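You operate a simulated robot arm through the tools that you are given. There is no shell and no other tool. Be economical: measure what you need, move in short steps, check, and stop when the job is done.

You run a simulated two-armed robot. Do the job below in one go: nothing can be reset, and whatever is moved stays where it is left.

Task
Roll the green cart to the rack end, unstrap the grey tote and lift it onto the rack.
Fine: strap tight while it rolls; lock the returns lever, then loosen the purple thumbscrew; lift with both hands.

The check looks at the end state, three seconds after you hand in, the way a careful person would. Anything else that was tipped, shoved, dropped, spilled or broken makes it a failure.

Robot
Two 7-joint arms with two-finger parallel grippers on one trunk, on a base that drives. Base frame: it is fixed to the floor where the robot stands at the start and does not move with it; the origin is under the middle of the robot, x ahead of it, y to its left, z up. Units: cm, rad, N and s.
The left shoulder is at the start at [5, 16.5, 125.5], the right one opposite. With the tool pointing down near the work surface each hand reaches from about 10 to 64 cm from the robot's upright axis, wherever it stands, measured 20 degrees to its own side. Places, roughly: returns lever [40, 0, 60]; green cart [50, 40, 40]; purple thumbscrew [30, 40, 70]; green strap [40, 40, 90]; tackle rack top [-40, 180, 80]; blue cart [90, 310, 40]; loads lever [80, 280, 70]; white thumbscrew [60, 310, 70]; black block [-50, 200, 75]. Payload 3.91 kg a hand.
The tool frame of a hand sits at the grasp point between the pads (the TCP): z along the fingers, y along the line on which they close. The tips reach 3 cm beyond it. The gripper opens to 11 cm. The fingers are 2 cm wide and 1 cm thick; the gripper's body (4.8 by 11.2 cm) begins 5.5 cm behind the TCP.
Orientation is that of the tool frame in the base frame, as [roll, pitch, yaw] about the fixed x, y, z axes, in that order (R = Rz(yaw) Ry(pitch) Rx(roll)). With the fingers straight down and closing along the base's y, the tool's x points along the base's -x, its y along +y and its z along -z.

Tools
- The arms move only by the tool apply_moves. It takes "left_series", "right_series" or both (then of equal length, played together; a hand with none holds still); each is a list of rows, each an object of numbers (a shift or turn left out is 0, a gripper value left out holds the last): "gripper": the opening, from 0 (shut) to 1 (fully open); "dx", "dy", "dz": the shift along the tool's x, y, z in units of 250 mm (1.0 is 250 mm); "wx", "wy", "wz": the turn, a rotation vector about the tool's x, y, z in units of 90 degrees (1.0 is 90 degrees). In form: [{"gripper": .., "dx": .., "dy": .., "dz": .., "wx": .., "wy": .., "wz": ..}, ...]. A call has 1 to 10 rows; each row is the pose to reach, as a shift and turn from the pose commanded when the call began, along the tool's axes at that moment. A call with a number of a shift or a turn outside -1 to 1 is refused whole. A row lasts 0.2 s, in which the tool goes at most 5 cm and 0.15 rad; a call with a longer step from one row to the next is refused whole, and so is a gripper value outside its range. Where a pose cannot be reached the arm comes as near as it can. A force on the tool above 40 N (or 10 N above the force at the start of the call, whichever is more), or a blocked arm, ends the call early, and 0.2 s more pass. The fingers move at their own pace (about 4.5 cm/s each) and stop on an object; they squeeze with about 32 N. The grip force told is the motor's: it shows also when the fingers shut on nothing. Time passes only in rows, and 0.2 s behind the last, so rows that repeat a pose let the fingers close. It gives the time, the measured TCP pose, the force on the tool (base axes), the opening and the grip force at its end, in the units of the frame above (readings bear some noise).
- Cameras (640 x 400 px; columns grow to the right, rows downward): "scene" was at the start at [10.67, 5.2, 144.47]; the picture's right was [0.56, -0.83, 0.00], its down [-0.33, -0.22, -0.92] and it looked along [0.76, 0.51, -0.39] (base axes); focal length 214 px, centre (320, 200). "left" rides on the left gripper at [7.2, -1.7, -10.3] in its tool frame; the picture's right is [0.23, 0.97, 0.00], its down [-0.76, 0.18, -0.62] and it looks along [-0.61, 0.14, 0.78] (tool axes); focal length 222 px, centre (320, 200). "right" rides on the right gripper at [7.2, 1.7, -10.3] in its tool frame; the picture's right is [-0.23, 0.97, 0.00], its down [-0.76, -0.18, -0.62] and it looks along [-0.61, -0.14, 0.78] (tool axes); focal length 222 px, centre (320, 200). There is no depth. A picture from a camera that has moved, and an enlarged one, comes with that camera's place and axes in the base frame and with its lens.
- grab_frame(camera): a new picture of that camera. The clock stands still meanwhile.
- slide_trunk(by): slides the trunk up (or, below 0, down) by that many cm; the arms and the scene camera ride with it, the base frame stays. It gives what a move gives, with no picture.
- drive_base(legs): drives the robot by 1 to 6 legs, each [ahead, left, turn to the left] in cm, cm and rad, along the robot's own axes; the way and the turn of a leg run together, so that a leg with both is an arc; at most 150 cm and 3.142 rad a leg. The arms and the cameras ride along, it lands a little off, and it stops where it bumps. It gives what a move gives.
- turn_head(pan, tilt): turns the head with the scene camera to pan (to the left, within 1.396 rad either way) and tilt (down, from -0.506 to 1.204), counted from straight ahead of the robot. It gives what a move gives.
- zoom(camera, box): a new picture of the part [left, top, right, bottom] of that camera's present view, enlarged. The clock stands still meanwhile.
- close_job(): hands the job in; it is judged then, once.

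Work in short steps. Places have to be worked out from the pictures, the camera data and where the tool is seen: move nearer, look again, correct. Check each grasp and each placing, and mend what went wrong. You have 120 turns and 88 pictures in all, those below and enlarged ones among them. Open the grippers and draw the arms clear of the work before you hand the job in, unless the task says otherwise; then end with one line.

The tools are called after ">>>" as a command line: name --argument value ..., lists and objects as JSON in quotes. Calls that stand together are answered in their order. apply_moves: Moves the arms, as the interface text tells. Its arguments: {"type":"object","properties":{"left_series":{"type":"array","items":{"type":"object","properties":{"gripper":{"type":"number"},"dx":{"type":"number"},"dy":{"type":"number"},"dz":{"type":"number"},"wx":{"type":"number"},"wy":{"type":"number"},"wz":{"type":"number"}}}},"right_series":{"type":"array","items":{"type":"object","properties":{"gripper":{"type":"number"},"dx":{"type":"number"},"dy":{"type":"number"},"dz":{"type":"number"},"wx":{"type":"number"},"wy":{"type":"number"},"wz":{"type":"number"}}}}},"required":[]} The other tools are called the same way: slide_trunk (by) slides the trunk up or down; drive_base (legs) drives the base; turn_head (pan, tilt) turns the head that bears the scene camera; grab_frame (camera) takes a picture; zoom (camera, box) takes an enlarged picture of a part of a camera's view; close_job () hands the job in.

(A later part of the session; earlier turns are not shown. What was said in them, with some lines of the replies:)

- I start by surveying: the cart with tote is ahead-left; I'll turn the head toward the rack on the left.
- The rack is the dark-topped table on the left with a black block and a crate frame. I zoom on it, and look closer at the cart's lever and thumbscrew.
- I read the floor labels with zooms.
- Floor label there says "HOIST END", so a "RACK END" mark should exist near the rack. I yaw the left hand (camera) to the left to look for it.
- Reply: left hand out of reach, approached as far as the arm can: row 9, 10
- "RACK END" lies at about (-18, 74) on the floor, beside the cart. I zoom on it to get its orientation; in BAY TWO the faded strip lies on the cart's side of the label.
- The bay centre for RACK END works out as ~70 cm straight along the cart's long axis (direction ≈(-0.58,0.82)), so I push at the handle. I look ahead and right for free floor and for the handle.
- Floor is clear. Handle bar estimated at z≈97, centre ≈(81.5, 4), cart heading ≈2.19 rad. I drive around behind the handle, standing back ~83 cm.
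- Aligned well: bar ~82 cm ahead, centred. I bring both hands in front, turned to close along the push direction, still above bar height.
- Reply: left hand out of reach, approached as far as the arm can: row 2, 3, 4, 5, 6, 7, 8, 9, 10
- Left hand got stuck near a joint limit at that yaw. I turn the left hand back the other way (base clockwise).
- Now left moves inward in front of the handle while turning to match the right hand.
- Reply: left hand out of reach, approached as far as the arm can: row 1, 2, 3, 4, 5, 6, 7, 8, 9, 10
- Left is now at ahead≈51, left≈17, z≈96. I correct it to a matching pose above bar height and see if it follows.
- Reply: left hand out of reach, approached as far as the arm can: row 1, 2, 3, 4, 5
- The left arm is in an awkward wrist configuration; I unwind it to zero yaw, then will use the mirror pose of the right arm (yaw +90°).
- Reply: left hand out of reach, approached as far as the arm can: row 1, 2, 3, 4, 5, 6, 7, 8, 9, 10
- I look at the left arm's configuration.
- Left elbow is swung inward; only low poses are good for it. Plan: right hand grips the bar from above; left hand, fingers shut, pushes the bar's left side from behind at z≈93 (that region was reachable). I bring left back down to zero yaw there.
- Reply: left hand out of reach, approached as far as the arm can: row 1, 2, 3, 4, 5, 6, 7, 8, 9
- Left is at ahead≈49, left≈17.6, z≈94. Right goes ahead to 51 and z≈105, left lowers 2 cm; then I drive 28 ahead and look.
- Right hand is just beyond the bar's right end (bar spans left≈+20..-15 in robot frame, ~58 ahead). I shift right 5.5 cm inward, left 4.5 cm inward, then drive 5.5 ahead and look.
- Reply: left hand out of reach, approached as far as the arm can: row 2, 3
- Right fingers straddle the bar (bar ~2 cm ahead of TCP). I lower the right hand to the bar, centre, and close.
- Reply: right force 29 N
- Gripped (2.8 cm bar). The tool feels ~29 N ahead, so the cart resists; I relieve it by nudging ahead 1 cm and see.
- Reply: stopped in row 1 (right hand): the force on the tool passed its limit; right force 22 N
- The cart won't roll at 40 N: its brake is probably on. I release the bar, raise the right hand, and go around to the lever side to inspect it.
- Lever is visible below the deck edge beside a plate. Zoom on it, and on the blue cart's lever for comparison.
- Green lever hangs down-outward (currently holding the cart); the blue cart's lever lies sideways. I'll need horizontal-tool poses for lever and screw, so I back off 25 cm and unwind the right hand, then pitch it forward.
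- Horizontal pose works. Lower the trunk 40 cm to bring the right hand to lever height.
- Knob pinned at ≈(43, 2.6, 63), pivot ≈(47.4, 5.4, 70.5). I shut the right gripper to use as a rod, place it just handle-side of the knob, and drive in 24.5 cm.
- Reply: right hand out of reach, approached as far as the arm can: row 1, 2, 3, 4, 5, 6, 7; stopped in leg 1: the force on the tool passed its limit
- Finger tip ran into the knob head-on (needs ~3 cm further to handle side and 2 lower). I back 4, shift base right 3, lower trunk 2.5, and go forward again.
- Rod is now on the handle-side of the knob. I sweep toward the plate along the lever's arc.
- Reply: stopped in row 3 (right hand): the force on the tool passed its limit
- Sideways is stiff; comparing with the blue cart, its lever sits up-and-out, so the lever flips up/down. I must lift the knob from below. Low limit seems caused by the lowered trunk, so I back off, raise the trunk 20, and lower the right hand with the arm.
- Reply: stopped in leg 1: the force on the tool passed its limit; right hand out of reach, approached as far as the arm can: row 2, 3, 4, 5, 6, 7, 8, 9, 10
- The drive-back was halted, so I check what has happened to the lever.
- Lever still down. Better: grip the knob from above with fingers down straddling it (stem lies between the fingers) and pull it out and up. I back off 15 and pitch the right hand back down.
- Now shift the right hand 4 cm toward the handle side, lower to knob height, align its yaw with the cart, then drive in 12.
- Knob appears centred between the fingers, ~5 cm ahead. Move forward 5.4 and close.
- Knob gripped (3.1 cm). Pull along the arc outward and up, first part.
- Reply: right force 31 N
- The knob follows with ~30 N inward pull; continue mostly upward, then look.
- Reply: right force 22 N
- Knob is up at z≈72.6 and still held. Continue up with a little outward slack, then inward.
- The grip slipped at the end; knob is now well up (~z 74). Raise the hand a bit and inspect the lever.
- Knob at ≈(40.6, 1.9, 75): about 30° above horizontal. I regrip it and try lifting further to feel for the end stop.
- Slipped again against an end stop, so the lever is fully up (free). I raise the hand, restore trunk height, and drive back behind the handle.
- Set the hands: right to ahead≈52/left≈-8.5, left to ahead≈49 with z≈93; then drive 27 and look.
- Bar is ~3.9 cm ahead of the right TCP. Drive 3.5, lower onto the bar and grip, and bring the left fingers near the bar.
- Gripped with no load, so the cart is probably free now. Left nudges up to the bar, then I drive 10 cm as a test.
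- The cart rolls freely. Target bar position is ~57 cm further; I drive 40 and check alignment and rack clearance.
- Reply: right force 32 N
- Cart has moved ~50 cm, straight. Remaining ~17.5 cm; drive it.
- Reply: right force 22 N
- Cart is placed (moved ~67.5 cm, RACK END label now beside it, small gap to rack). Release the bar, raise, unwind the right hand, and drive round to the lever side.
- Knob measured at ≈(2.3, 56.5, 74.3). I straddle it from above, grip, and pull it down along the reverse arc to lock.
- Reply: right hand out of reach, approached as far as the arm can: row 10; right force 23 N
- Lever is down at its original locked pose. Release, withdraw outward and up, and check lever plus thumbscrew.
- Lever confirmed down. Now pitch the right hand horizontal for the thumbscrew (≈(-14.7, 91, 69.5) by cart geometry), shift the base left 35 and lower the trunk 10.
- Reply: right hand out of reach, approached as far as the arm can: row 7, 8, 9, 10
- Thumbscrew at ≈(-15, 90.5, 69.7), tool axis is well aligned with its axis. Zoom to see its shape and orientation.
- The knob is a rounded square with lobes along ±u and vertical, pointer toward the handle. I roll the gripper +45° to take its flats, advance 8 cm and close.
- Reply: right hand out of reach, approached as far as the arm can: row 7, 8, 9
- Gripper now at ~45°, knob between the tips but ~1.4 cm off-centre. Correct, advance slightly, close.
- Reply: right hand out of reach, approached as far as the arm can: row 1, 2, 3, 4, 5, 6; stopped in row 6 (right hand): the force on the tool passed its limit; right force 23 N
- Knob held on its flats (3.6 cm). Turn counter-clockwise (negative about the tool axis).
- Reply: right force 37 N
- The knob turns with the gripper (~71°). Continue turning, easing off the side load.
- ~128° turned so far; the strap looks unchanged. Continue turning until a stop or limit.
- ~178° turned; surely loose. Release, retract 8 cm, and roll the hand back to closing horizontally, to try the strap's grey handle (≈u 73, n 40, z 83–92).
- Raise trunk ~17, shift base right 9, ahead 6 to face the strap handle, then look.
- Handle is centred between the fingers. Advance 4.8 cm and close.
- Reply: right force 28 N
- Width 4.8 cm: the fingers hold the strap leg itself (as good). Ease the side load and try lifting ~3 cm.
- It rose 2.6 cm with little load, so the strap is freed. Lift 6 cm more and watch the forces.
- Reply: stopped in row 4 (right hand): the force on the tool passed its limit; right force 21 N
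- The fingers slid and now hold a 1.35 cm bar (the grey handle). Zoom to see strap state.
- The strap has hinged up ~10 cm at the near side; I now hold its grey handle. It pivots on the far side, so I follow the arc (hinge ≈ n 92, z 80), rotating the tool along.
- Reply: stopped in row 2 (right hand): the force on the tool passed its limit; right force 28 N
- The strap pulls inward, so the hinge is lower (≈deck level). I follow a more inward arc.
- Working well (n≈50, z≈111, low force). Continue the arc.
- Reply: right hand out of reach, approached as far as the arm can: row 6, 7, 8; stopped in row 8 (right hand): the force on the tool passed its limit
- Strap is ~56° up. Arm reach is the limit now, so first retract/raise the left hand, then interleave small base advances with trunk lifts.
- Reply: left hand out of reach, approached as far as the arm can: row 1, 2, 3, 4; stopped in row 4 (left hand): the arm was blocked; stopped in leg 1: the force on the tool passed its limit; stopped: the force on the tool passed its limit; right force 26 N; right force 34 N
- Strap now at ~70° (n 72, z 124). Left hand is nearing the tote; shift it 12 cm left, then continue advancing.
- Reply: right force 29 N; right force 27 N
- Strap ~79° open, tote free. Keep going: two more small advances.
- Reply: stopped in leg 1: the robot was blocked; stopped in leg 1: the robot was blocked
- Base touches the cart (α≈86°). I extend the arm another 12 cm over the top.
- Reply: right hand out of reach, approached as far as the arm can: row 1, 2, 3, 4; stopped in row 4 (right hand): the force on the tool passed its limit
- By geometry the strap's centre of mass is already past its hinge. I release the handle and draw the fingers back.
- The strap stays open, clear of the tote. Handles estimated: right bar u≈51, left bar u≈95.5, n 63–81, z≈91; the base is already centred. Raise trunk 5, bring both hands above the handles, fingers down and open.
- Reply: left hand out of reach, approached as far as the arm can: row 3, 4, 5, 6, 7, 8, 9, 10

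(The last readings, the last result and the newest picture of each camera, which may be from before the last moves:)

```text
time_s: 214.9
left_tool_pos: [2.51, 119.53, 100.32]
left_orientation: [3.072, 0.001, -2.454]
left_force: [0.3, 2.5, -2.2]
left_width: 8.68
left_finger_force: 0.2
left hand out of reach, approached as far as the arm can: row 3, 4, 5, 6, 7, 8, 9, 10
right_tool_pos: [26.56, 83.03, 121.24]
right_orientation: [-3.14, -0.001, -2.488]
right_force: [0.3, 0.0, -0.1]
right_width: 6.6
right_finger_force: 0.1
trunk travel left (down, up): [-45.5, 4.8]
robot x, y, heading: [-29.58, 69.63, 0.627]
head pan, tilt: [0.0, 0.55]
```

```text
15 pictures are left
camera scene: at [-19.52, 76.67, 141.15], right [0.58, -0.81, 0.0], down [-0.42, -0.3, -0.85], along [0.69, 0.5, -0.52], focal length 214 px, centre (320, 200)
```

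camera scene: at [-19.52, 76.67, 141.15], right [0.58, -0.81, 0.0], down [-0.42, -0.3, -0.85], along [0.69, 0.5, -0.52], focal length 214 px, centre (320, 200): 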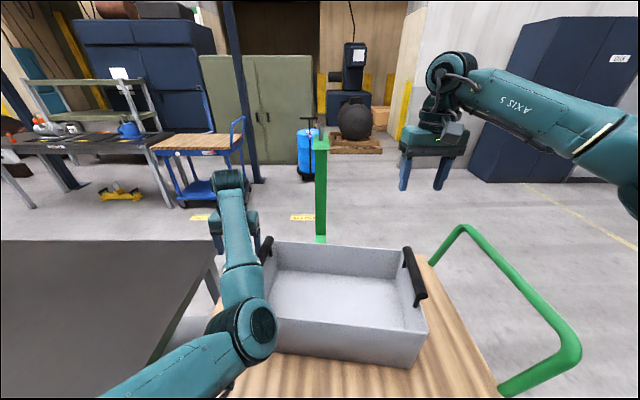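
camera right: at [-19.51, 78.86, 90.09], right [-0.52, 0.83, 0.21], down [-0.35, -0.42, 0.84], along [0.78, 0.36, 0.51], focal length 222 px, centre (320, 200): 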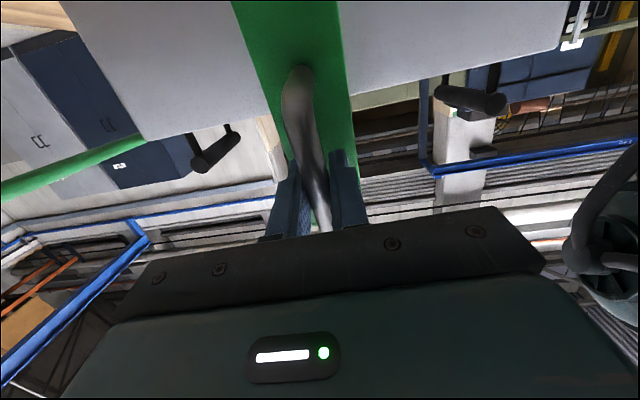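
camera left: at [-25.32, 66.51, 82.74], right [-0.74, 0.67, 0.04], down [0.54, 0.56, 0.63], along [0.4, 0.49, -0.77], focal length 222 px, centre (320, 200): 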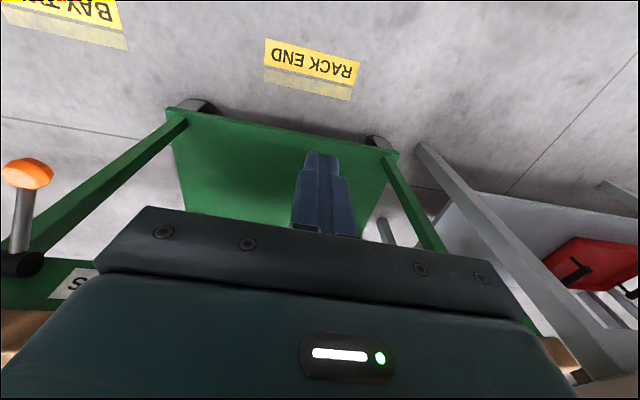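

Both are positioned; lower the right hand to z≈100 and check each handle in the wrist cameras.

>>> apply_moves --right_series '[{"dz": 0.15, "gripper": 0.8}, {"dz": 0.3}, {"dz": 0.45}, {"dz": 0.6}, {"dz": 0.72}, {"dz": 0.82}]'

>>> grab_frame --camera "left"

>>> grab_frame --camera "right"

```text
time_s: 216.3
left_tool_pos: [2.39, 119.52, 100.07]
left_orientation: [3.07, 0.001, -2.455]
left_force: [0.3, 1.1, -0.7]
left_width: 8.75
left_finger_force: 0.0
right_tool_pos: [26.54, 83.15, 100.6]
right_orientation: [-3.14, 0.0, -2.491]
right_force: [-0.3, 0.5, -0.5]
right_width: 8.82
right_finger_force: 0.1
trunk travel left (down, up): [-45.5, 4.8]
robot x, y, heading: [-29.39, 69.77, 0.623]
head pan, tilt: [0.0, 0.55]
```

```text
14 pictures are left
camera left: at [-1.55, 113.01, 110.35], right [-0.79, 0.61, 0.07], down [0.51, 0.59, 0.63], along [0.34, 0.54, -0.77], focal length 222 px, centre (320, 200)
```

left: 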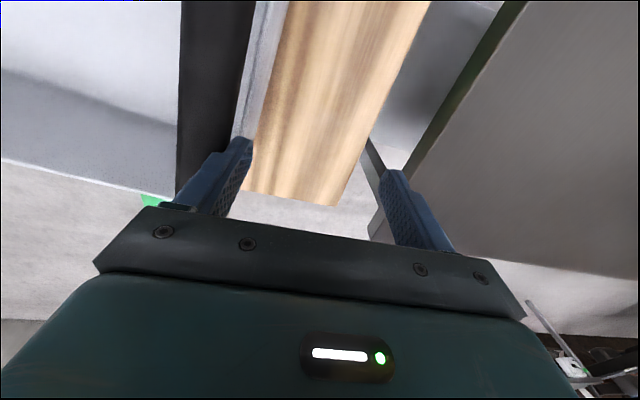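

```text
13 pictures are left
camera right: at [19.78, 80.1, 110.99], right [-0.41, 0.91, 0.0], down [0.71, 0.32, 0.62], along [0.57, 0.26, -0.78], focal length 222 px, centre (320, 200)
```

right: 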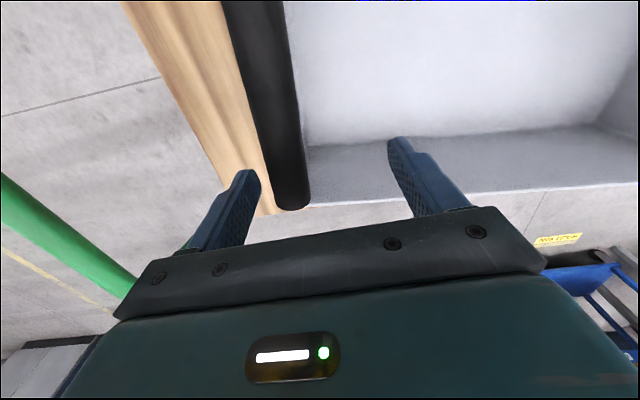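

Refined: right bar u≈48.5, left bar u≈87. Shift the base right 8 (after backing 1), and move the right hand 4 cm left.

>>> drive_base --legs '[[-1.5, 0, 0], [0, -8, 0]]'

>>> apply_moves --left_series '[{"dy": -0.02}, {"dy": -0.04}, {"dy": -0.04}]' --right_series '[{"dy": 0.08}, {"dy": 0.17}, {"dy": 0.17}]'

>>> grab_frame --camera "left"

>>> grab_frame --camera "right"

```text
time_s: 217.7
left_tool_pos: [5.86, 112.18, 100.18]
left_orientation: [3.07, 0.003, -2.456]
left_force: [-0.4, 0.1, -0.1]
left_width: 8.82
left_finger_force: 0.0
right_tool_pos: [29.88, 75.81, 100.72]
right_orientation: [3.141, 0.0, -2.491]
right_force: [0.2, -0.9, 0.3]
right_width: 8.81
right_finger_force: 0.0
trunk travel left (down, up): [-45.5, 4.8]
robot x, y, heading: [-25.75, 62.39, 0.626]
head pan, tilt: [0.0, 0.55]
```

```text
time_s: 218.3
left_tool_pos: [5.66, 112.65, 100.38]
left_orientation: [3.046, 0.013, -2.43]
left_force: [-14.6, 15.2, 3.5]
left_width: 7.78
left_finger_force: 0.1
right_tool_pos: [28.53, 77.72, 100.52]
right_orientation: [-3.109, -0.004, -2.516]
right_force: [12.1, -20.0, 0.9]
right_width: 9.89
right_finger_force: 10.9
trunk travel left (down, up): [-45.5, 4.8]
robot x, y, heading: [-25.37, 62.43, 0.621]
head pan, tilt: [0.0, 0.55]
stopped in row 3 (right hand): the force on the tool passed its limit (the readings are from after the stop); the commanded pose is now the measured one
```

```text
12 pictures are left
camera left: at [1.87, 105.84, 110.42], right [-0.81, 0.59, 0.09], down [0.49, 0.58, 0.65], along [0.33, 0.56, -0.76], focal length 222 px, centre (320, 200)
```

left: 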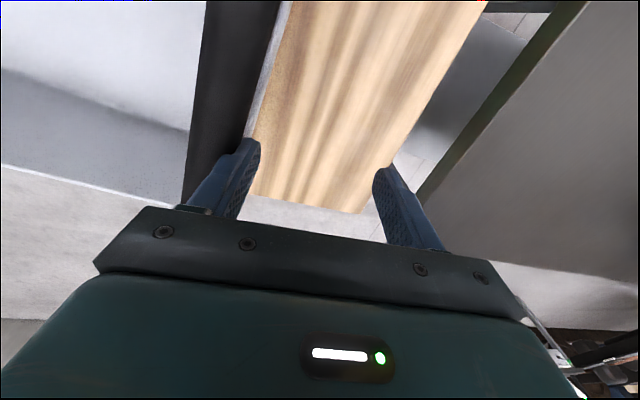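

```text
11 pictures are left
camera right: at [21.44, 75.22, 110.83], right [-0.39, 0.92, -0.03], down [0.71, 0.32, 0.63], along [0.59, 0.22, -0.78], focal length 222 px, centre (320, 200)
```

right: 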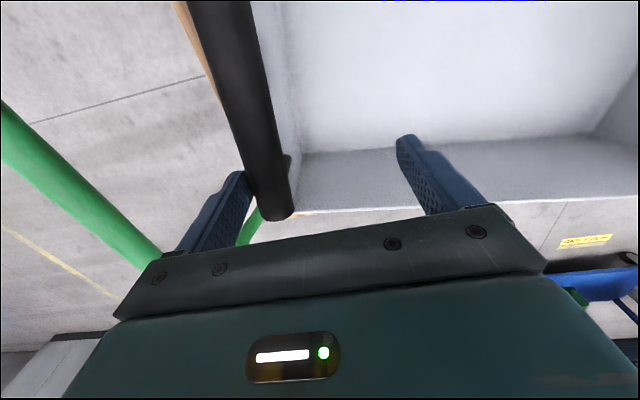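

The handles are taller than judged (z≈98): the left finger dragged the tote ~6.5 cm along the deck (still flat). I back the fingers off, raise the trunk fully, then re-centre above the bars (now u≈43 and 81.7).

>>> apply_moves --left_series '[{"dy": 0.04}, {"dy": 0.06}]' --right_series '[{"dy": -0.03}, {"dy": -0.06}]'

>>> slide_trunk --by 4.7

>>> apply_moves --right_series '[{"dz": -0.05}, {"dz": -0.1}]'

>>> drive_base --legs '[[0, -6, 0]]'

>>> grab_frame --camera "left"

>>> grab_frame --camera "right"

```text
time_s: 218.9
left_tool_pos: [4.92, 113.61, 100.3]
left_orientation: [3.055, 0.008, -2.437]
left_force: [0.8, 0.1, 0.1]
left_width: 8.8
left_finger_force: 0.1
right_tool_pos: [28.94, 77.21, 100.68]
right_orientation: [-3.122, -0.003, -2.503]
right_force: [0.9, 0.1, -0.5]
right_width: 8.78
right_finger_force: 0.0
trunk travel left (down, up): [-45.5, 4.8]
robot x, y, heading: [-25.79, 62.88, 0.62]
head pan, tilt: [0.0, 0.55]
```

```text
time_s: 219.8
left_tool_pos: [4.81, 113.66, 105.09]
left_orientation: [3.055, 0.009, -2.436]
left_force: [-0.5, -0.2, 0.5]
left_width: 8.79
left_finger_force: 0.0
right_tool_pos: [28.92, 76.96, 105.23]
right_orientation: [-3.119, -0.004, -2.508]
right_force: [0.8, -0.9, -0.4]
right_width: 8.8
right_finger_force: 0.1
trunk travel left (down, up): [-50.2, 0.1]
robot x, y, heading: [-25.96, 62.76, 0.621]
head pan, tilt: [0.0, 0.55]
```

```text
time_s: 220.4
left_tool_pos: [4.93, 113.51, 104.96]
left_orientation: [3.054, 0.01, -2.435]
left_force: [0.0, 0.1, -0.4]
left_width: 8.78
left_finger_force: 0.0
right_tool_pos: [28.93, 77.05, 107.87]
right_orientation: [-3.118, -0.001, -2.508]
right_force: [0.2, -0.1, -0.2]
right_width: 8.8
right_finger_force: 0.1
trunk travel left (down, up): [-50.2, 0.1]
robot x, y, heading: [-25.95, 62.35, 0.618]
head pan, tilt: [0.0, 0.55]
```

```text
time_s: 221.4
left_tool_pos: [8.51, 108.7, 105.03]
left_orientation: [3.052, 0.007, -2.438]
left_force: [-0.1, -0.5, 0.6]
left_width: 8.8
left_finger_force: 0.0
right_tool_pos: [32.5, 72.02, 107.81]
right_orientation: [-3.12, -0.003, -2.51]
right_force: [0.5, -0.7, 1.2]
right_width: 8.78
right_finger_force: 0.0
trunk travel left (down, up): [-50.2, 0.1]
robot x, y, heading: [-22.41, 57.79, 0.62]
head pan, tilt: [0.0, 0.55]
```

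```text
10 pictures are left
camera left: at [4.62, 101.98, 115.14], right [-0.8, 0.59, 0.08], down [0.5, 0.58, 0.64], along [0.33, 0.56, -0.76], focal length 222 px, centre (320, 200)
```

left: 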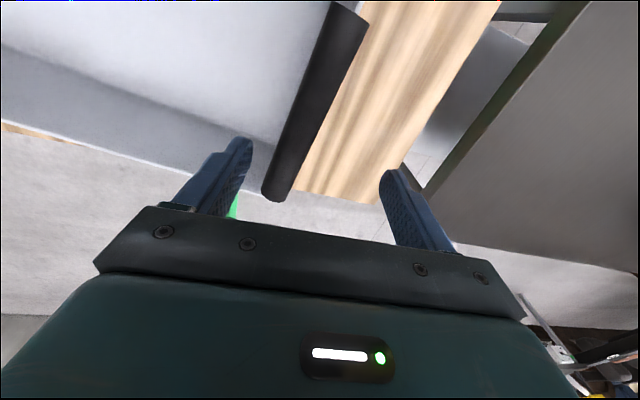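

```text
9 pictures are left
camera right: at [25.54, 69.4, 118.09], right [-0.39, 0.92, -0.02], down [0.71, 0.32, 0.62], along [0.58, 0.23, -0.78], focal length 222 px, centre (320, 200)
```

right: 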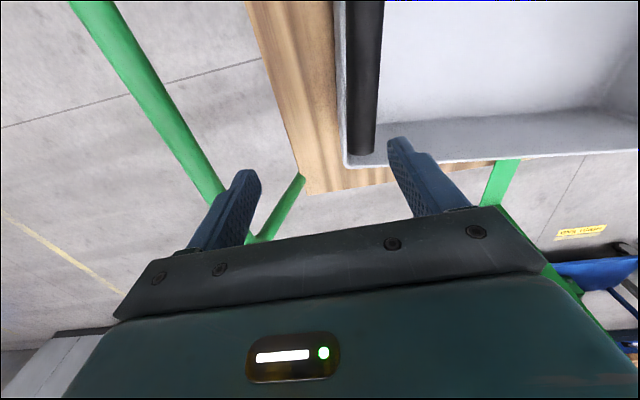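

Left straddles its bar well; tote has yawed ~0.1 rad (right end nearer). I adjust: right hand 4 cm left and 3.3 cm nearer, both yawed -0.1, then lower to z≈95.5.

>>> apply_moves --left_series '[{"dy": -0.02, "wz": 0.04}, {"dy": -0.044, "wz": 0.08}, {"dy": -0.044, "wz": 0.115}, {"dy": -0.044, "wz": 0.115, "dz": 0.08}, {"dy": -0.044, "wz": 0.115, "dz": 0.16}, {"dy": -0.044, "wz": 0.115, "dz": 0.24}, {"dy": -0.044, "wz": 0.115, "dz": 0.32}, {"dy": -0.044, "wz": 0.115, "dz": 0.38}]' --right_series '[{"dx": 0.065, "dy": 0.08, "wz": 0.035}, {"dx": 0.13, "dy": 0.164, "wz": 0.07}, {"dx": 0.13, "dy": 0.164, "wz": 0.07}, {"dx": 0.13, "dy": 0.164, "wz": 0.07, "dz": 0.1}, {"dx": 0.13, "dy": 0.164, "wz": 0.07, "dz": 0.2}, {"dx": 0.13, "dy": 0.164, "wz": 0.07, "dz": 0.3}, {"dx": 0.13, "dy": 0.164, "wz": 0.07, "dz": 0.4}, {"dx": 0.13, "dy": 0.164, "wz": 0.07, "dz": 0.49}]'

>>> grab_frame --camera "right"

```text
time_s: 223.2
left_tool_pos: [8.09, 109.47, 95.51]
left_orientation: [3.041, -0.004, -2.606]
left_force: [-0.6, 0.5, -0.6]
left_width: 8.79
left_finger_force: 0.2
right_tool_pos: [27.63, 73.13, 95.4]
right_orientation: [-3.118, -0.001, -2.619]
right_force: [-0.9, 0.4, 1.1]
right_width: 8.84
right_finger_force: 0.0
trunk travel left (down, up): [-50.2, 0.1]
robot x, y, heading: [-22.38, 57.71, 0.621]
head pan, tilt: [0.0, 0.55]
```

```text
8 pictures are left
camera right: at [20.41, 71.31, 105.65], right [-0.29, 0.96, -0.02], down [0.74, 0.24, 0.63], along [0.6, 0.17, -0.78], focal length 222 px, centre (320, 200)
```

right: 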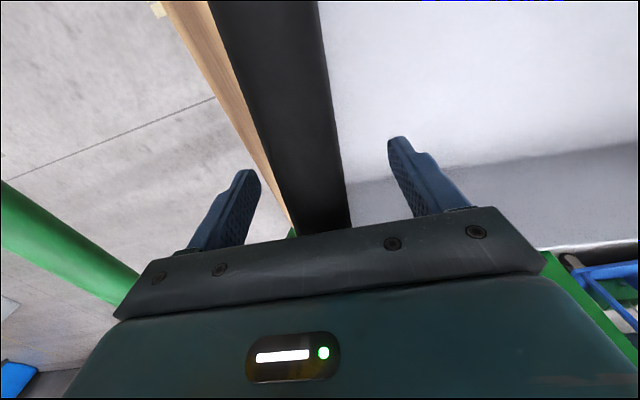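

Right bar lies between the fingers; no contact forces. Close both grippers.

>>> apply_moves --left_series '[{"gripper": 0}, {}, {}, {}, {}, {}, {}]' --right_series '[{"gripper": 0}, {}, {}, {}, {}, {}, {}]'

```text
time_s: 224.2
left_tool_pos: [8.3, 109.09, 95.23]
left_orientation: [3.055, -0.015, -2.62]
left_force: [10.8, -29.6, 2.8]
left_width: 2.62
left_finger_force: 31.7
right_tool_pos: [26.76, 74.27, 95.43]
right_orientation: [3.136, -0.001, -2.603]
right_force: [-11.1, 27.8, 0.1]
right_width: 2.9
right_finger_force: 32.0
trunk travel left (down, up): [-50.2, 0.1]
robot x, y, heading: [-22.25, 57.57, 0.623]
head pan, tilt: [0.0, 0.55]
stopped in row 5 (left hand): the force on the tool passed its limit (the readings are from after the stop); the commanded pose is now the measured one
```

Both handles gripped; ease the inward load and lift together 2 cm as a test.

>>> apply_moves --left_series '[{"dy": -0.015}, {"dy": -0.02}, {"dy": -0.02, "dz": -0.03}, {"dy": -0.02, "dz": -0.06}, {"dy": -0.02, "dz": -0.09}]' --right_series '[{"dy": 0.015}, {"dy": 0.02}, {"dy": 0.02, "dz": -0.03}, {"dy": 0.02, "dz": -0.06}, {"dy": 0.02, "dz": -0.09}]'

```text
time_s: 225.4
left_tool_pos: [8.19, 109.09, 97.57]
left_orientation: [3.047, -0.013, -2.607]
left_force: [5.0, -25.2, 2.8]
left_width: 2.56
left_finger_force: 32.0
right_tool_pos: [26.55, 74.47, 97.85]
right_orientation: [3.139, 0.003, -2.606]
right_force: [-7.3, 24.5, -0.2]
right_width: 2.57
right_finger_force: 32.3
trunk travel left (down, up): [-50.2, 0.1]
robot x, y, heading: [-22.2, 57.18, 0.618]
head pan, tilt: [0.0, 0.55]
```

No vertical load, so I check whether the tote rose or the fingers slid.

>>> grab_frame --camera "scene"

>>> grab_frame --camera "right"

```text
7 pictures are left
camera scene: at [-12.75, 64.6, 145.86], right [0.58, -0.81, 0.0], down [-0.43, -0.3, -0.85], along [0.69, 0.5, -0.52], focal length 214 px, centre (320, 200)
```

scene: 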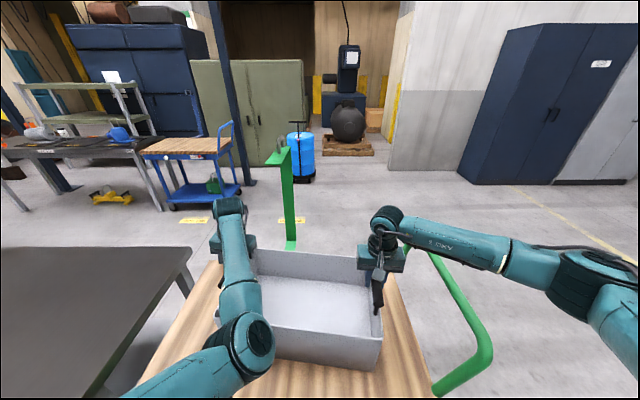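

```text
6 pictures are left
camera right: at [19.47, 72.33, 108.11], right [-0.3, 0.95, 0.01], down [0.75, 0.23, 0.63], along [0.59, 0.19, -0.78], focal length 222 px, centre (320, 200)
```

right: 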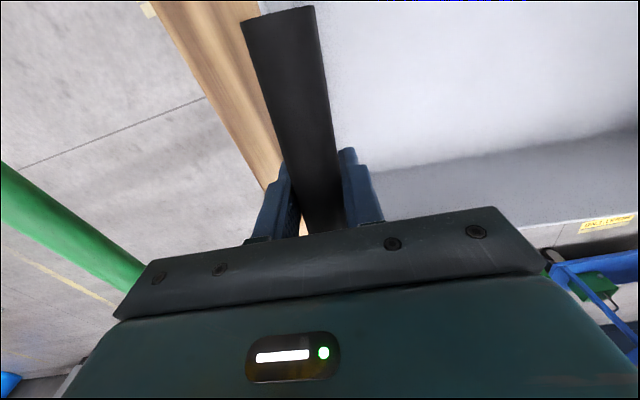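

By apparent bar width the bars are at z≈97.6, i.e. the fingers had slid and now hold them at pad centre. Lift a little more and read the load.

>>> apply_moves --left_series '[{"dy": -0.01}, {"dy": -0.02, "dz": -0.02}, {"dy": -0.02, "dz": -0.04}, {"dy": -0.02, "dz": -0.06}]' --right_series '[{"dy": 0.01}, {"dy": 0.02, "dz": -0.02}, {"dy": 0.02, "dz": -0.04}, {"dy": 0.02, "dz": -0.06}]'

```text
time_s: 226.4
left_tool_pos: [8.36, 108.75, 98.73]
left_orientation: [3.037, -0.012, -2.598]
left_force: [-11.7, 16.3, -6.5]
left_width: 2.63
left_finger_force: 32.1
right_tool_pos: [26.91, 74.45, 99.04]
right_orientation: [-3.124, -0.004, -2.615]
right_force: [12.0, -16.2, -7.9]
right_width: 2.57
right_finger_force: 32.1
trunk travel left (down, up): [-50.2, 0.1]
robot x, y, heading: [-22.37, 57.92, 0.621]
head pan, tilt: [0.0, 0.55]
```

Now each hand carries ~7 N: the tote is lifting. Raise a further 5.5 cm together.

>>> apply_moves --left_series '[{"dy": 0.008, "dz": -0.03}, {"dy": 0.008, "dz": -0.06}, {"dy": 0.008, "dz": -0.09}, {"dy": 0.008, "dz": -0.12}, {"dy": 0.008, "dz": -0.15}, {"dy": 0.008, "dz": -0.18}, {"dy": 0.008, "dz": -0.21}, {"dy": 0.008, "dz": -0.22}]' --right_series '[{"dy": -0.008, "dz": -0.03}, {"dy": -0.008, "dz": -0.06}, {"dy": -0.008, "dz": -0.09}, {"dy": -0.008, "dz": -0.12}, {"dy": -0.008, "dz": -0.15}, {"dy": -0.008, "dz": -0.18}, {"dy": -0.008, "dz": -0.21}, {"dy": -0.008, "dz": -0.22}]'

>>> grab_frame --camera "scene"

```text
time_s: 228.0
left_tool_pos: [8.73, 108.55, 103.69]
left_orientation: [3.04, -0.018, -2.603]
left_force: [-1.6, -2.8, -7.1]
left_width: 2.63
left_finger_force: 31.2
right_tool_pos: [27.14, 74.07, 103.74]
right_orientation: [-3.124, -0.003, -2.621]
right_force: [2.3, 3.1, -7.3]
right_width: 2.56
right_finger_force: 31.7
trunk travel left (down, up): [-50.2, 0.1]
robot x, y, heading: [-22.81, 57.55, 0.617]
head pan, tilt: [0.0, 0.55]
stopped in row 7 (right hand): the force on the tool passed its limit (the readings are from after the stop); the commanded pose is now the measured one
```

```text
5 pictures are left
camera scene: at [-12.66, 64.72, 145.84], right [0.58, -0.81, 0.0], down [-0.43, -0.3, -0.85], along [0.69, 0.5, -0.52], focal length 214 px, centre (320, 200)
```

scene: 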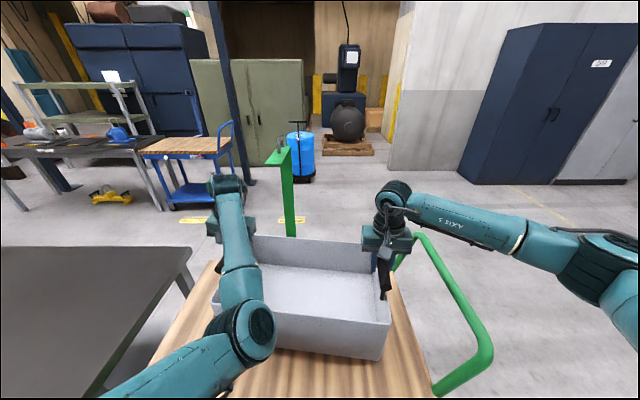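

Tote is hanging from both hands with ~6 cm lift. The rack top looks ~78 vs deck ~74, so I want ~4 cm more; I raise with a slight pitch of the left hand to relieve its wrist.

>>> apply_moves --left_series '[{"dz": -0.02, "wy": -0.02}, {"dz": -0.04, "wy": -0.04}, {"dz": -0.07, "wy": -0.06}, {"dz": -0.1, "wy": -0.08}, {"dz": -0.13, "wy": -0.1}, {"dz": -0.15, "wy": -0.11}]' --right_series '[{"dz": -0.02}, {"dz": -0.04}, {"dz": -0.07}, {"dz": -0.1}, {"dz": -0.13}, {"dz": -0.15}]'

```text
time_s: 229.4
left_tool_pos: [8.72, 108.73, 107.76]
left_orientation: [3.031, 0.16, -2.609]
left_force: [8.7, -19.8, -6.7]
left_width: 2.61
left_finger_force: 32.4
right_tool_pos: [27.05, 74.17, 107.78]
right_orientation: [-3.129, 0.001, -2.621]
right_force: [-9.2, 20.4, -7.2]
right_width: 2.59
right_finger_force: 32.2
trunk travel left (down, up): [-50.2, 0.1]
robot x, y, heading: [-22.95, 57.91, 0.619]
head pan, tilt: [0.0, 0.55]
```

Both at z≈107.8 with even load. Back 3 cm for clearance, then carry left toward the rack, first half.

>>> drive_base --legs '[[-3, 0, 0], [0, 25, 0]]'

>>> drive_base --legs '[[0, 30, 0]]'

>>> grab_frame --camera "scene"

```text
time_s: 231.6
left_tool_pos: [-8.07, 127.29, 107.54]
left_orientation: [3.03, 0.157, -2.615]
left_force: [6.8, -18.8, -7.4]
left_width: 2.59
left_finger_force: 31.7
right_tool_pos: [10.22, 92.74, 107.76]
right_orientation: [-3.127, 0.0, -2.622]
right_force: [-8.5, 19.7, -7.9]
right_width: 2.56
right_finger_force: 31.9
trunk travel left (down, up): [-50.2, 0.1]
robot x, y, heading: [-39.52, 76.4, 0.619]
head pan, tilt: [0.0, 0.55]
```

```text
time_s: 233.7
left_tool_pos: [-25.91, 152.09, 107.53]
left_orientation: [3.031, 0.157, -2.614]
left_force: [5.8, -18.3, -7.8]
left_width: 2.6
left_finger_force: 32.1
right_tool_pos: [-7.38, 117.62, 107.89]
right_orientation: [-3.128, 0.003, -2.621]
right_force: [-6.5, 18.4, -7.7]
right_width: 2.57
right_finger_force: 32.0
trunk travel left (down, up): [-50.2, 0.1]
robot x, y, heading: [-57.04, 101.05, 0.616]
head pan, tilt: [0.0, 0.55]
```

```text
4 pictures are left
camera scene: at [-47.21, 108.15, 145.84], right [0.58, -0.81, 0.0], down [-0.43, -0.3, -0.85], along [0.69, 0.49, -0.52], focal length 214 px, centre (320, 200)
```

scene: 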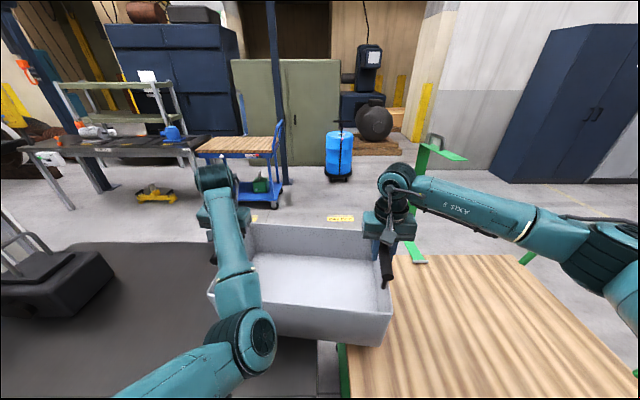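

Block's near face is at u≈193; the tote centre needs ~29 cm more (left hand reaching u≈168, clear). Drive it, then ahead 2.5.

>>> drive_base --legs '[[0, 29, 0], [2.5, 0, 0]]'

>>> grab_frame --camera "scene"

```text
time_s: 236.1
left_tool_pos: [-40.44, 176.97, 107.38]
left_orientation: [3.03, 0.153, -2.617]
left_force: [3.9, -12.7, -8.1]
left_width: 2.62
left_finger_force: 31.9
right_tool_pos: [-22.14, 142.49, 107.79]
right_orientation: [-3.129, 0.001, -2.622]
right_force: [-2.5, 13.8, -6.9]
right_width: 2.57
right_finger_force: 31.7
trunk travel left (down, up): [-50.2, 0.1]
robot x, y, heading: [-71.52, 126.39, 0.617]
head pan, tilt: [0.0, 0.55]
```

```text
3 pictures are left
camera scene: at [-61.76, 133.07, 145.83], right [0.58, -0.82, 0.0], down [-0.43, -0.3, -0.85], along [0.7, 0.49, -0.52], focal length 214 px, centre (320, 200)
```

scene: 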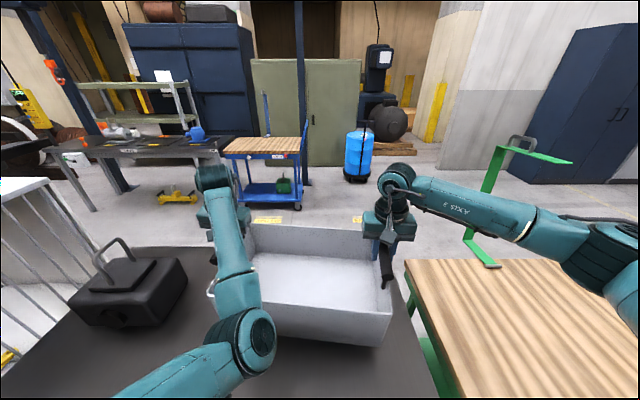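

Tote is over the rack, inside the edges. Lower together 4 cm, un-pitching the left hand.

>>> apply_moves --left_series '[{"dz": 0.026, "dx": 0.004, "wy": 0.017}, {"dz": 0.053, "dx": 0.008, "wy": 0.033}, {"dz": 0.079, "dx": 0.012, "wy": 0.05}, {"dz": 0.105, "dx": 0.016, "wy": 0.067}, {"dz": 0.132, "dx": 0.02, "wy": 0.083}, {"dz": 0.158, "dx": 0.024, "wy": 0.1}]' --right_series '[{"dz": 0.027}, {"dz": 0.053}, {"dz": 0.08}, {"dz": 0.107}, {"dz": 0.133}, {"dz": 0.16}]'

```text
time_s: 237.1
left_tool_pos: [-40.76, 177.39, 104.78]
left_orientation: [3.03, 0.044, -2.612]
left_force: [0.3, -10.4, -6.0]
left_width: 2.59
left_finger_force: 31.7
right_tool_pos: [-22.37, 142.81, 105.06]
right_orientation: [3.139, 0.001, -2.615]
right_force: [-1.0, 9.2, -8.9]
right_width: 2.59
right_finger_force: 31.8
trunk travel left (down, up): [-50.2, 0.1]
robot x, y, heading: [-71.6, 125.97, 0.615]
head pan, tilt: [0.0, 0.55]
stopped in row 5 (right hand): the force on the tool passed its limit (the readings are from after the stop); the commanded pose is now the measured one
```

Stopped by a force transient but load still ~7 N each. Continue lowering slowly.

>>> apply_moves --left_series '[{"dz": 0.015}, {"dz": 0.03}, {"dz": 0.045}, {"dz": 0.06}, {"dz": 0.075}]' --right_series '[{"dz": 0.015}, {"dz": 0.03}, {"dz": 0.045}, {"dz": 0.06}, {"dz": 0.075}]'

```text
time_s: 238.0
left_tool_pos: [-40.99, 177.8, 103.58]
left_orientation: [3.029, 0.042, -2.61]
left_force: [1.6, -10.5, -7.6]
left_width: 2.61
left_finger_force: 32.2
right_tool_pos: [-22.53, 143.45, 104.17]
right_orientation: [3.128, 0.006, -2.61]
right_force: [-1.2, 10.6, -8.5]
right_width: 2.58
right_finger_force: 32.0
trunk travel left (down, up): [-50.2, 0.1]
robot x, y, heading: [-71.85, 126.35, 0.617]
head pan, tilt: [0.0, 0.55]
stopped in row 4 (right hand): the force on the tool passed its limit (the readings are from after the stop); the commanded pose is now the measured one
```

Lower both together with the trunk instead, 2 cm.

>>> slide_trunk --by -2

>>> slide_trunk --by -1.5

```text
time_s: 238.7
left_tool_pos: [-40.78, 177.74, 101.9]
left_orientation: [3.023, 0.051, -2.606]
left_force: [12.9, -12.2, 20.7]
left_width: 2.64
left_finger_force: 32.2
right_tool_pos: [-22.61, 143.17, 102.21]
right_orientation: [3.128, 0.009, -2.608]
right_force: [-3.4, 13.7, -7.0]
right_width: 2.61
right_finger_force: 32.2
trunk travel left (down, up): [-48.2, 2.1]
robot x, y, heading: [-71.69, 125.94, 0.625]
head pan, tilt: [0.0, 0.55]
```

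```text
time_s: 239.3
left_tool_pos: [-41.23, 177.67, 100.81]
left_orientation: [3.02, 0.056, -2.606]
left_force: [5.3, -5.7, 28.2]
left_width: 2.62
left_finger_force: 31.7
right_tool_pos: [-22.68, 143.16, 101.37]
right_orientation: [3.125, 0.023, -2.611]
right_force: [0.3, 10.9, 29.5]
right_width: 2.63
right_finger_force: 32.1
trunk travel left (down, up): [-46.7, 3.6]
robot x, y, heading: [-71.9, 125.81, 0.622]
head pan, tilt: [0.0, 0.55]
```

Both hands feel ~28 N upward: the tote rests on the rack. Open both grippers fully, then raise.

>>> apply_moves --left_series '[{"gripper": 1}, {}, {}, {}, {}, {}]' --right_series '[{"gripper": 1}, {}, {}, {}, {}, {}]'

>>> slide_trunk --by 3.5

>>> apply_moves --left_series '[{"dz": -0.03, "wy": -0.02}, {"dz": -0.06, "wy": -0.05}, {"dz": -0.1, "wy": -0.08}, {"dz": -0.14, "wy": -0.11}]' --right_series '[{"dz": -0.06}, {"dz": -0.12}, {"dz": -0.2}, {"dz": -0.3}]'

>>> grab_frame --camera "scene"

```text
time_s: 240.7
left_tool_pos: [-41.1, 177.9, 100.03]
left_orientation: [3.022, 0.048, -2.605]
left_force: [-0.6, 0.2, 0.2]
left_width: 10.97
left_finger_force: 0.1
right_tool_pos: [-22.56, 143.23, 100.82]
right_orientation: [3.13, 0.012, -2.61]
right_force: [-0.4, 0.0, -0.2]
right_width: 10.98
right_finger_force: 0.0
trunk travel left (down, up): [-46.7, 3.6]
robot x, y, heading: [-71.59, 125.69, 0.618]
head pan, tilt: [0.0, 0.55]
```

```text
time_s: 241.5
left_tool_pos: [-41.08, 177.86, 103.53]
left_orientation: [3.024, 0.048, -2.605]
left_force: [0.5, -0.3, 0.8]
left_width: 10.99
left_finger_force: 0.1
right_tool_pos: [-22.61, 143.2, 104.29]
right_orientation: [3.131, 0.01, -2.609]
right_force: [-0.3, 0.1, -0.1]
right_width: 11.01
right_finger_force: 0.1
trunk travel left (down, up): [-50.2, 0.1]
robot x, y, heading: [-71.71, 126.14, 0.613]
head pan, tilt: [0.0, 0.55]
```

```text
time_s: 242.5
left_tool_pos: [-41.32, 178.05, 107.46]
left_orientation: [3.013, 0.223, -2.616]
left_force: [-0.3, 1.1, 0.6]
left_width: 10.99
left_finger_force: 0.1
right_tool_pos: [-22.58, 142.97, 111.78]
right_orientation: [3.129, 0.011, -2.609]
right_force: [0.1, 0.0, 0.0]
right_width: 10.99
right_finger_force: 0.1
trunk travel left (down, up): [-50.2, 0.1]
robot x, y, heading: [-71.79, 126.29, 0.617]
head pan, tilt: [0.0, 0.55]
```

```text
2 pictures are left
camera scene: at [-61.97, 132.9, 145.86], right [0.58, -0.82, 0.0], down [-0.43, -0.3, -0.85], along [0.7, 0.49, -0.52], focal length 214 px, centre (320, 200)
```

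scene: 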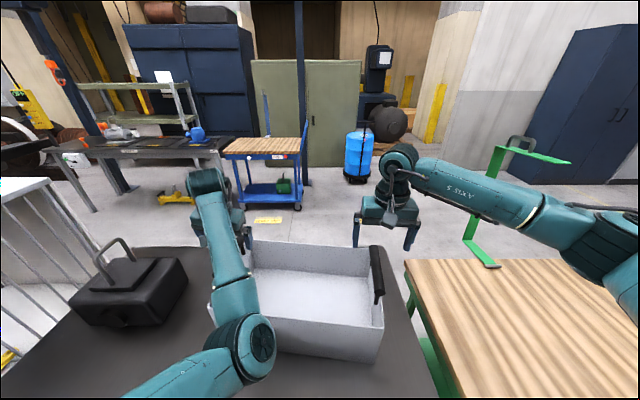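

Tote stands flat on the rack, clear of the block and inside the edges. Draw the robot back 40 cm and take a final look.

>>> drive_base --legs '[[-45, 0, 0]]'

>>> grab_frame --camera "scene"

```text
time_s: 245.2
left_tool_pos: [-78.18, 151.82, 107.12]
left_orientation: [3.011, 0.218, -2.618]
left_force: [-0.6, -0.4, 1.0]
left_width: 11.0
left_finger_force: 0.0
right_tool_pos: [-59.25, 116.95, 111.82]
right_orientation: [3.129, 0.009, -2.608]
right_force: [-0.2, -0.3, -0.3]
right_width: 11.0
right_finger_force: 0.2
trunk travel left (down, up): [-50.2, 0.1]
robot x, y, heading: [-108.54, 100.18, 0.613]
head pan, tilt: [0.0, 0.55]
```

```text
1 pictures are left
camera scene: at [-98.71, 106.86, 145.86], right [0.58, -0.82, 0.0], down [-0.43, -0.3, -0.85], along [0.7, 0.49, -0.52], focal length 214 px, centre (320, 200)
```

scene: 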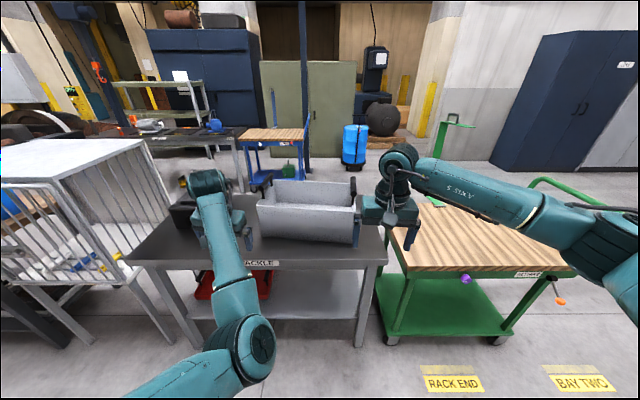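

Final view: the tote is flat on the rack, the cart is at the RACK END mark with its lever down, the strap is open, and nothing else was disturbed. Handing in.

>>> close_job

```text
The job is handed in.
```

The green cart is at the rack end with its returns lever locked, and the grey tote is on the rack. The purple thumbscrew is loosened and the strap swung open. While I was lining up the hands, one finger dragged the tote about 6.5 cm along the cart deck. It stayed flat, and I then lifted it with both hands. Nothing else looks disturbed in the last picture.
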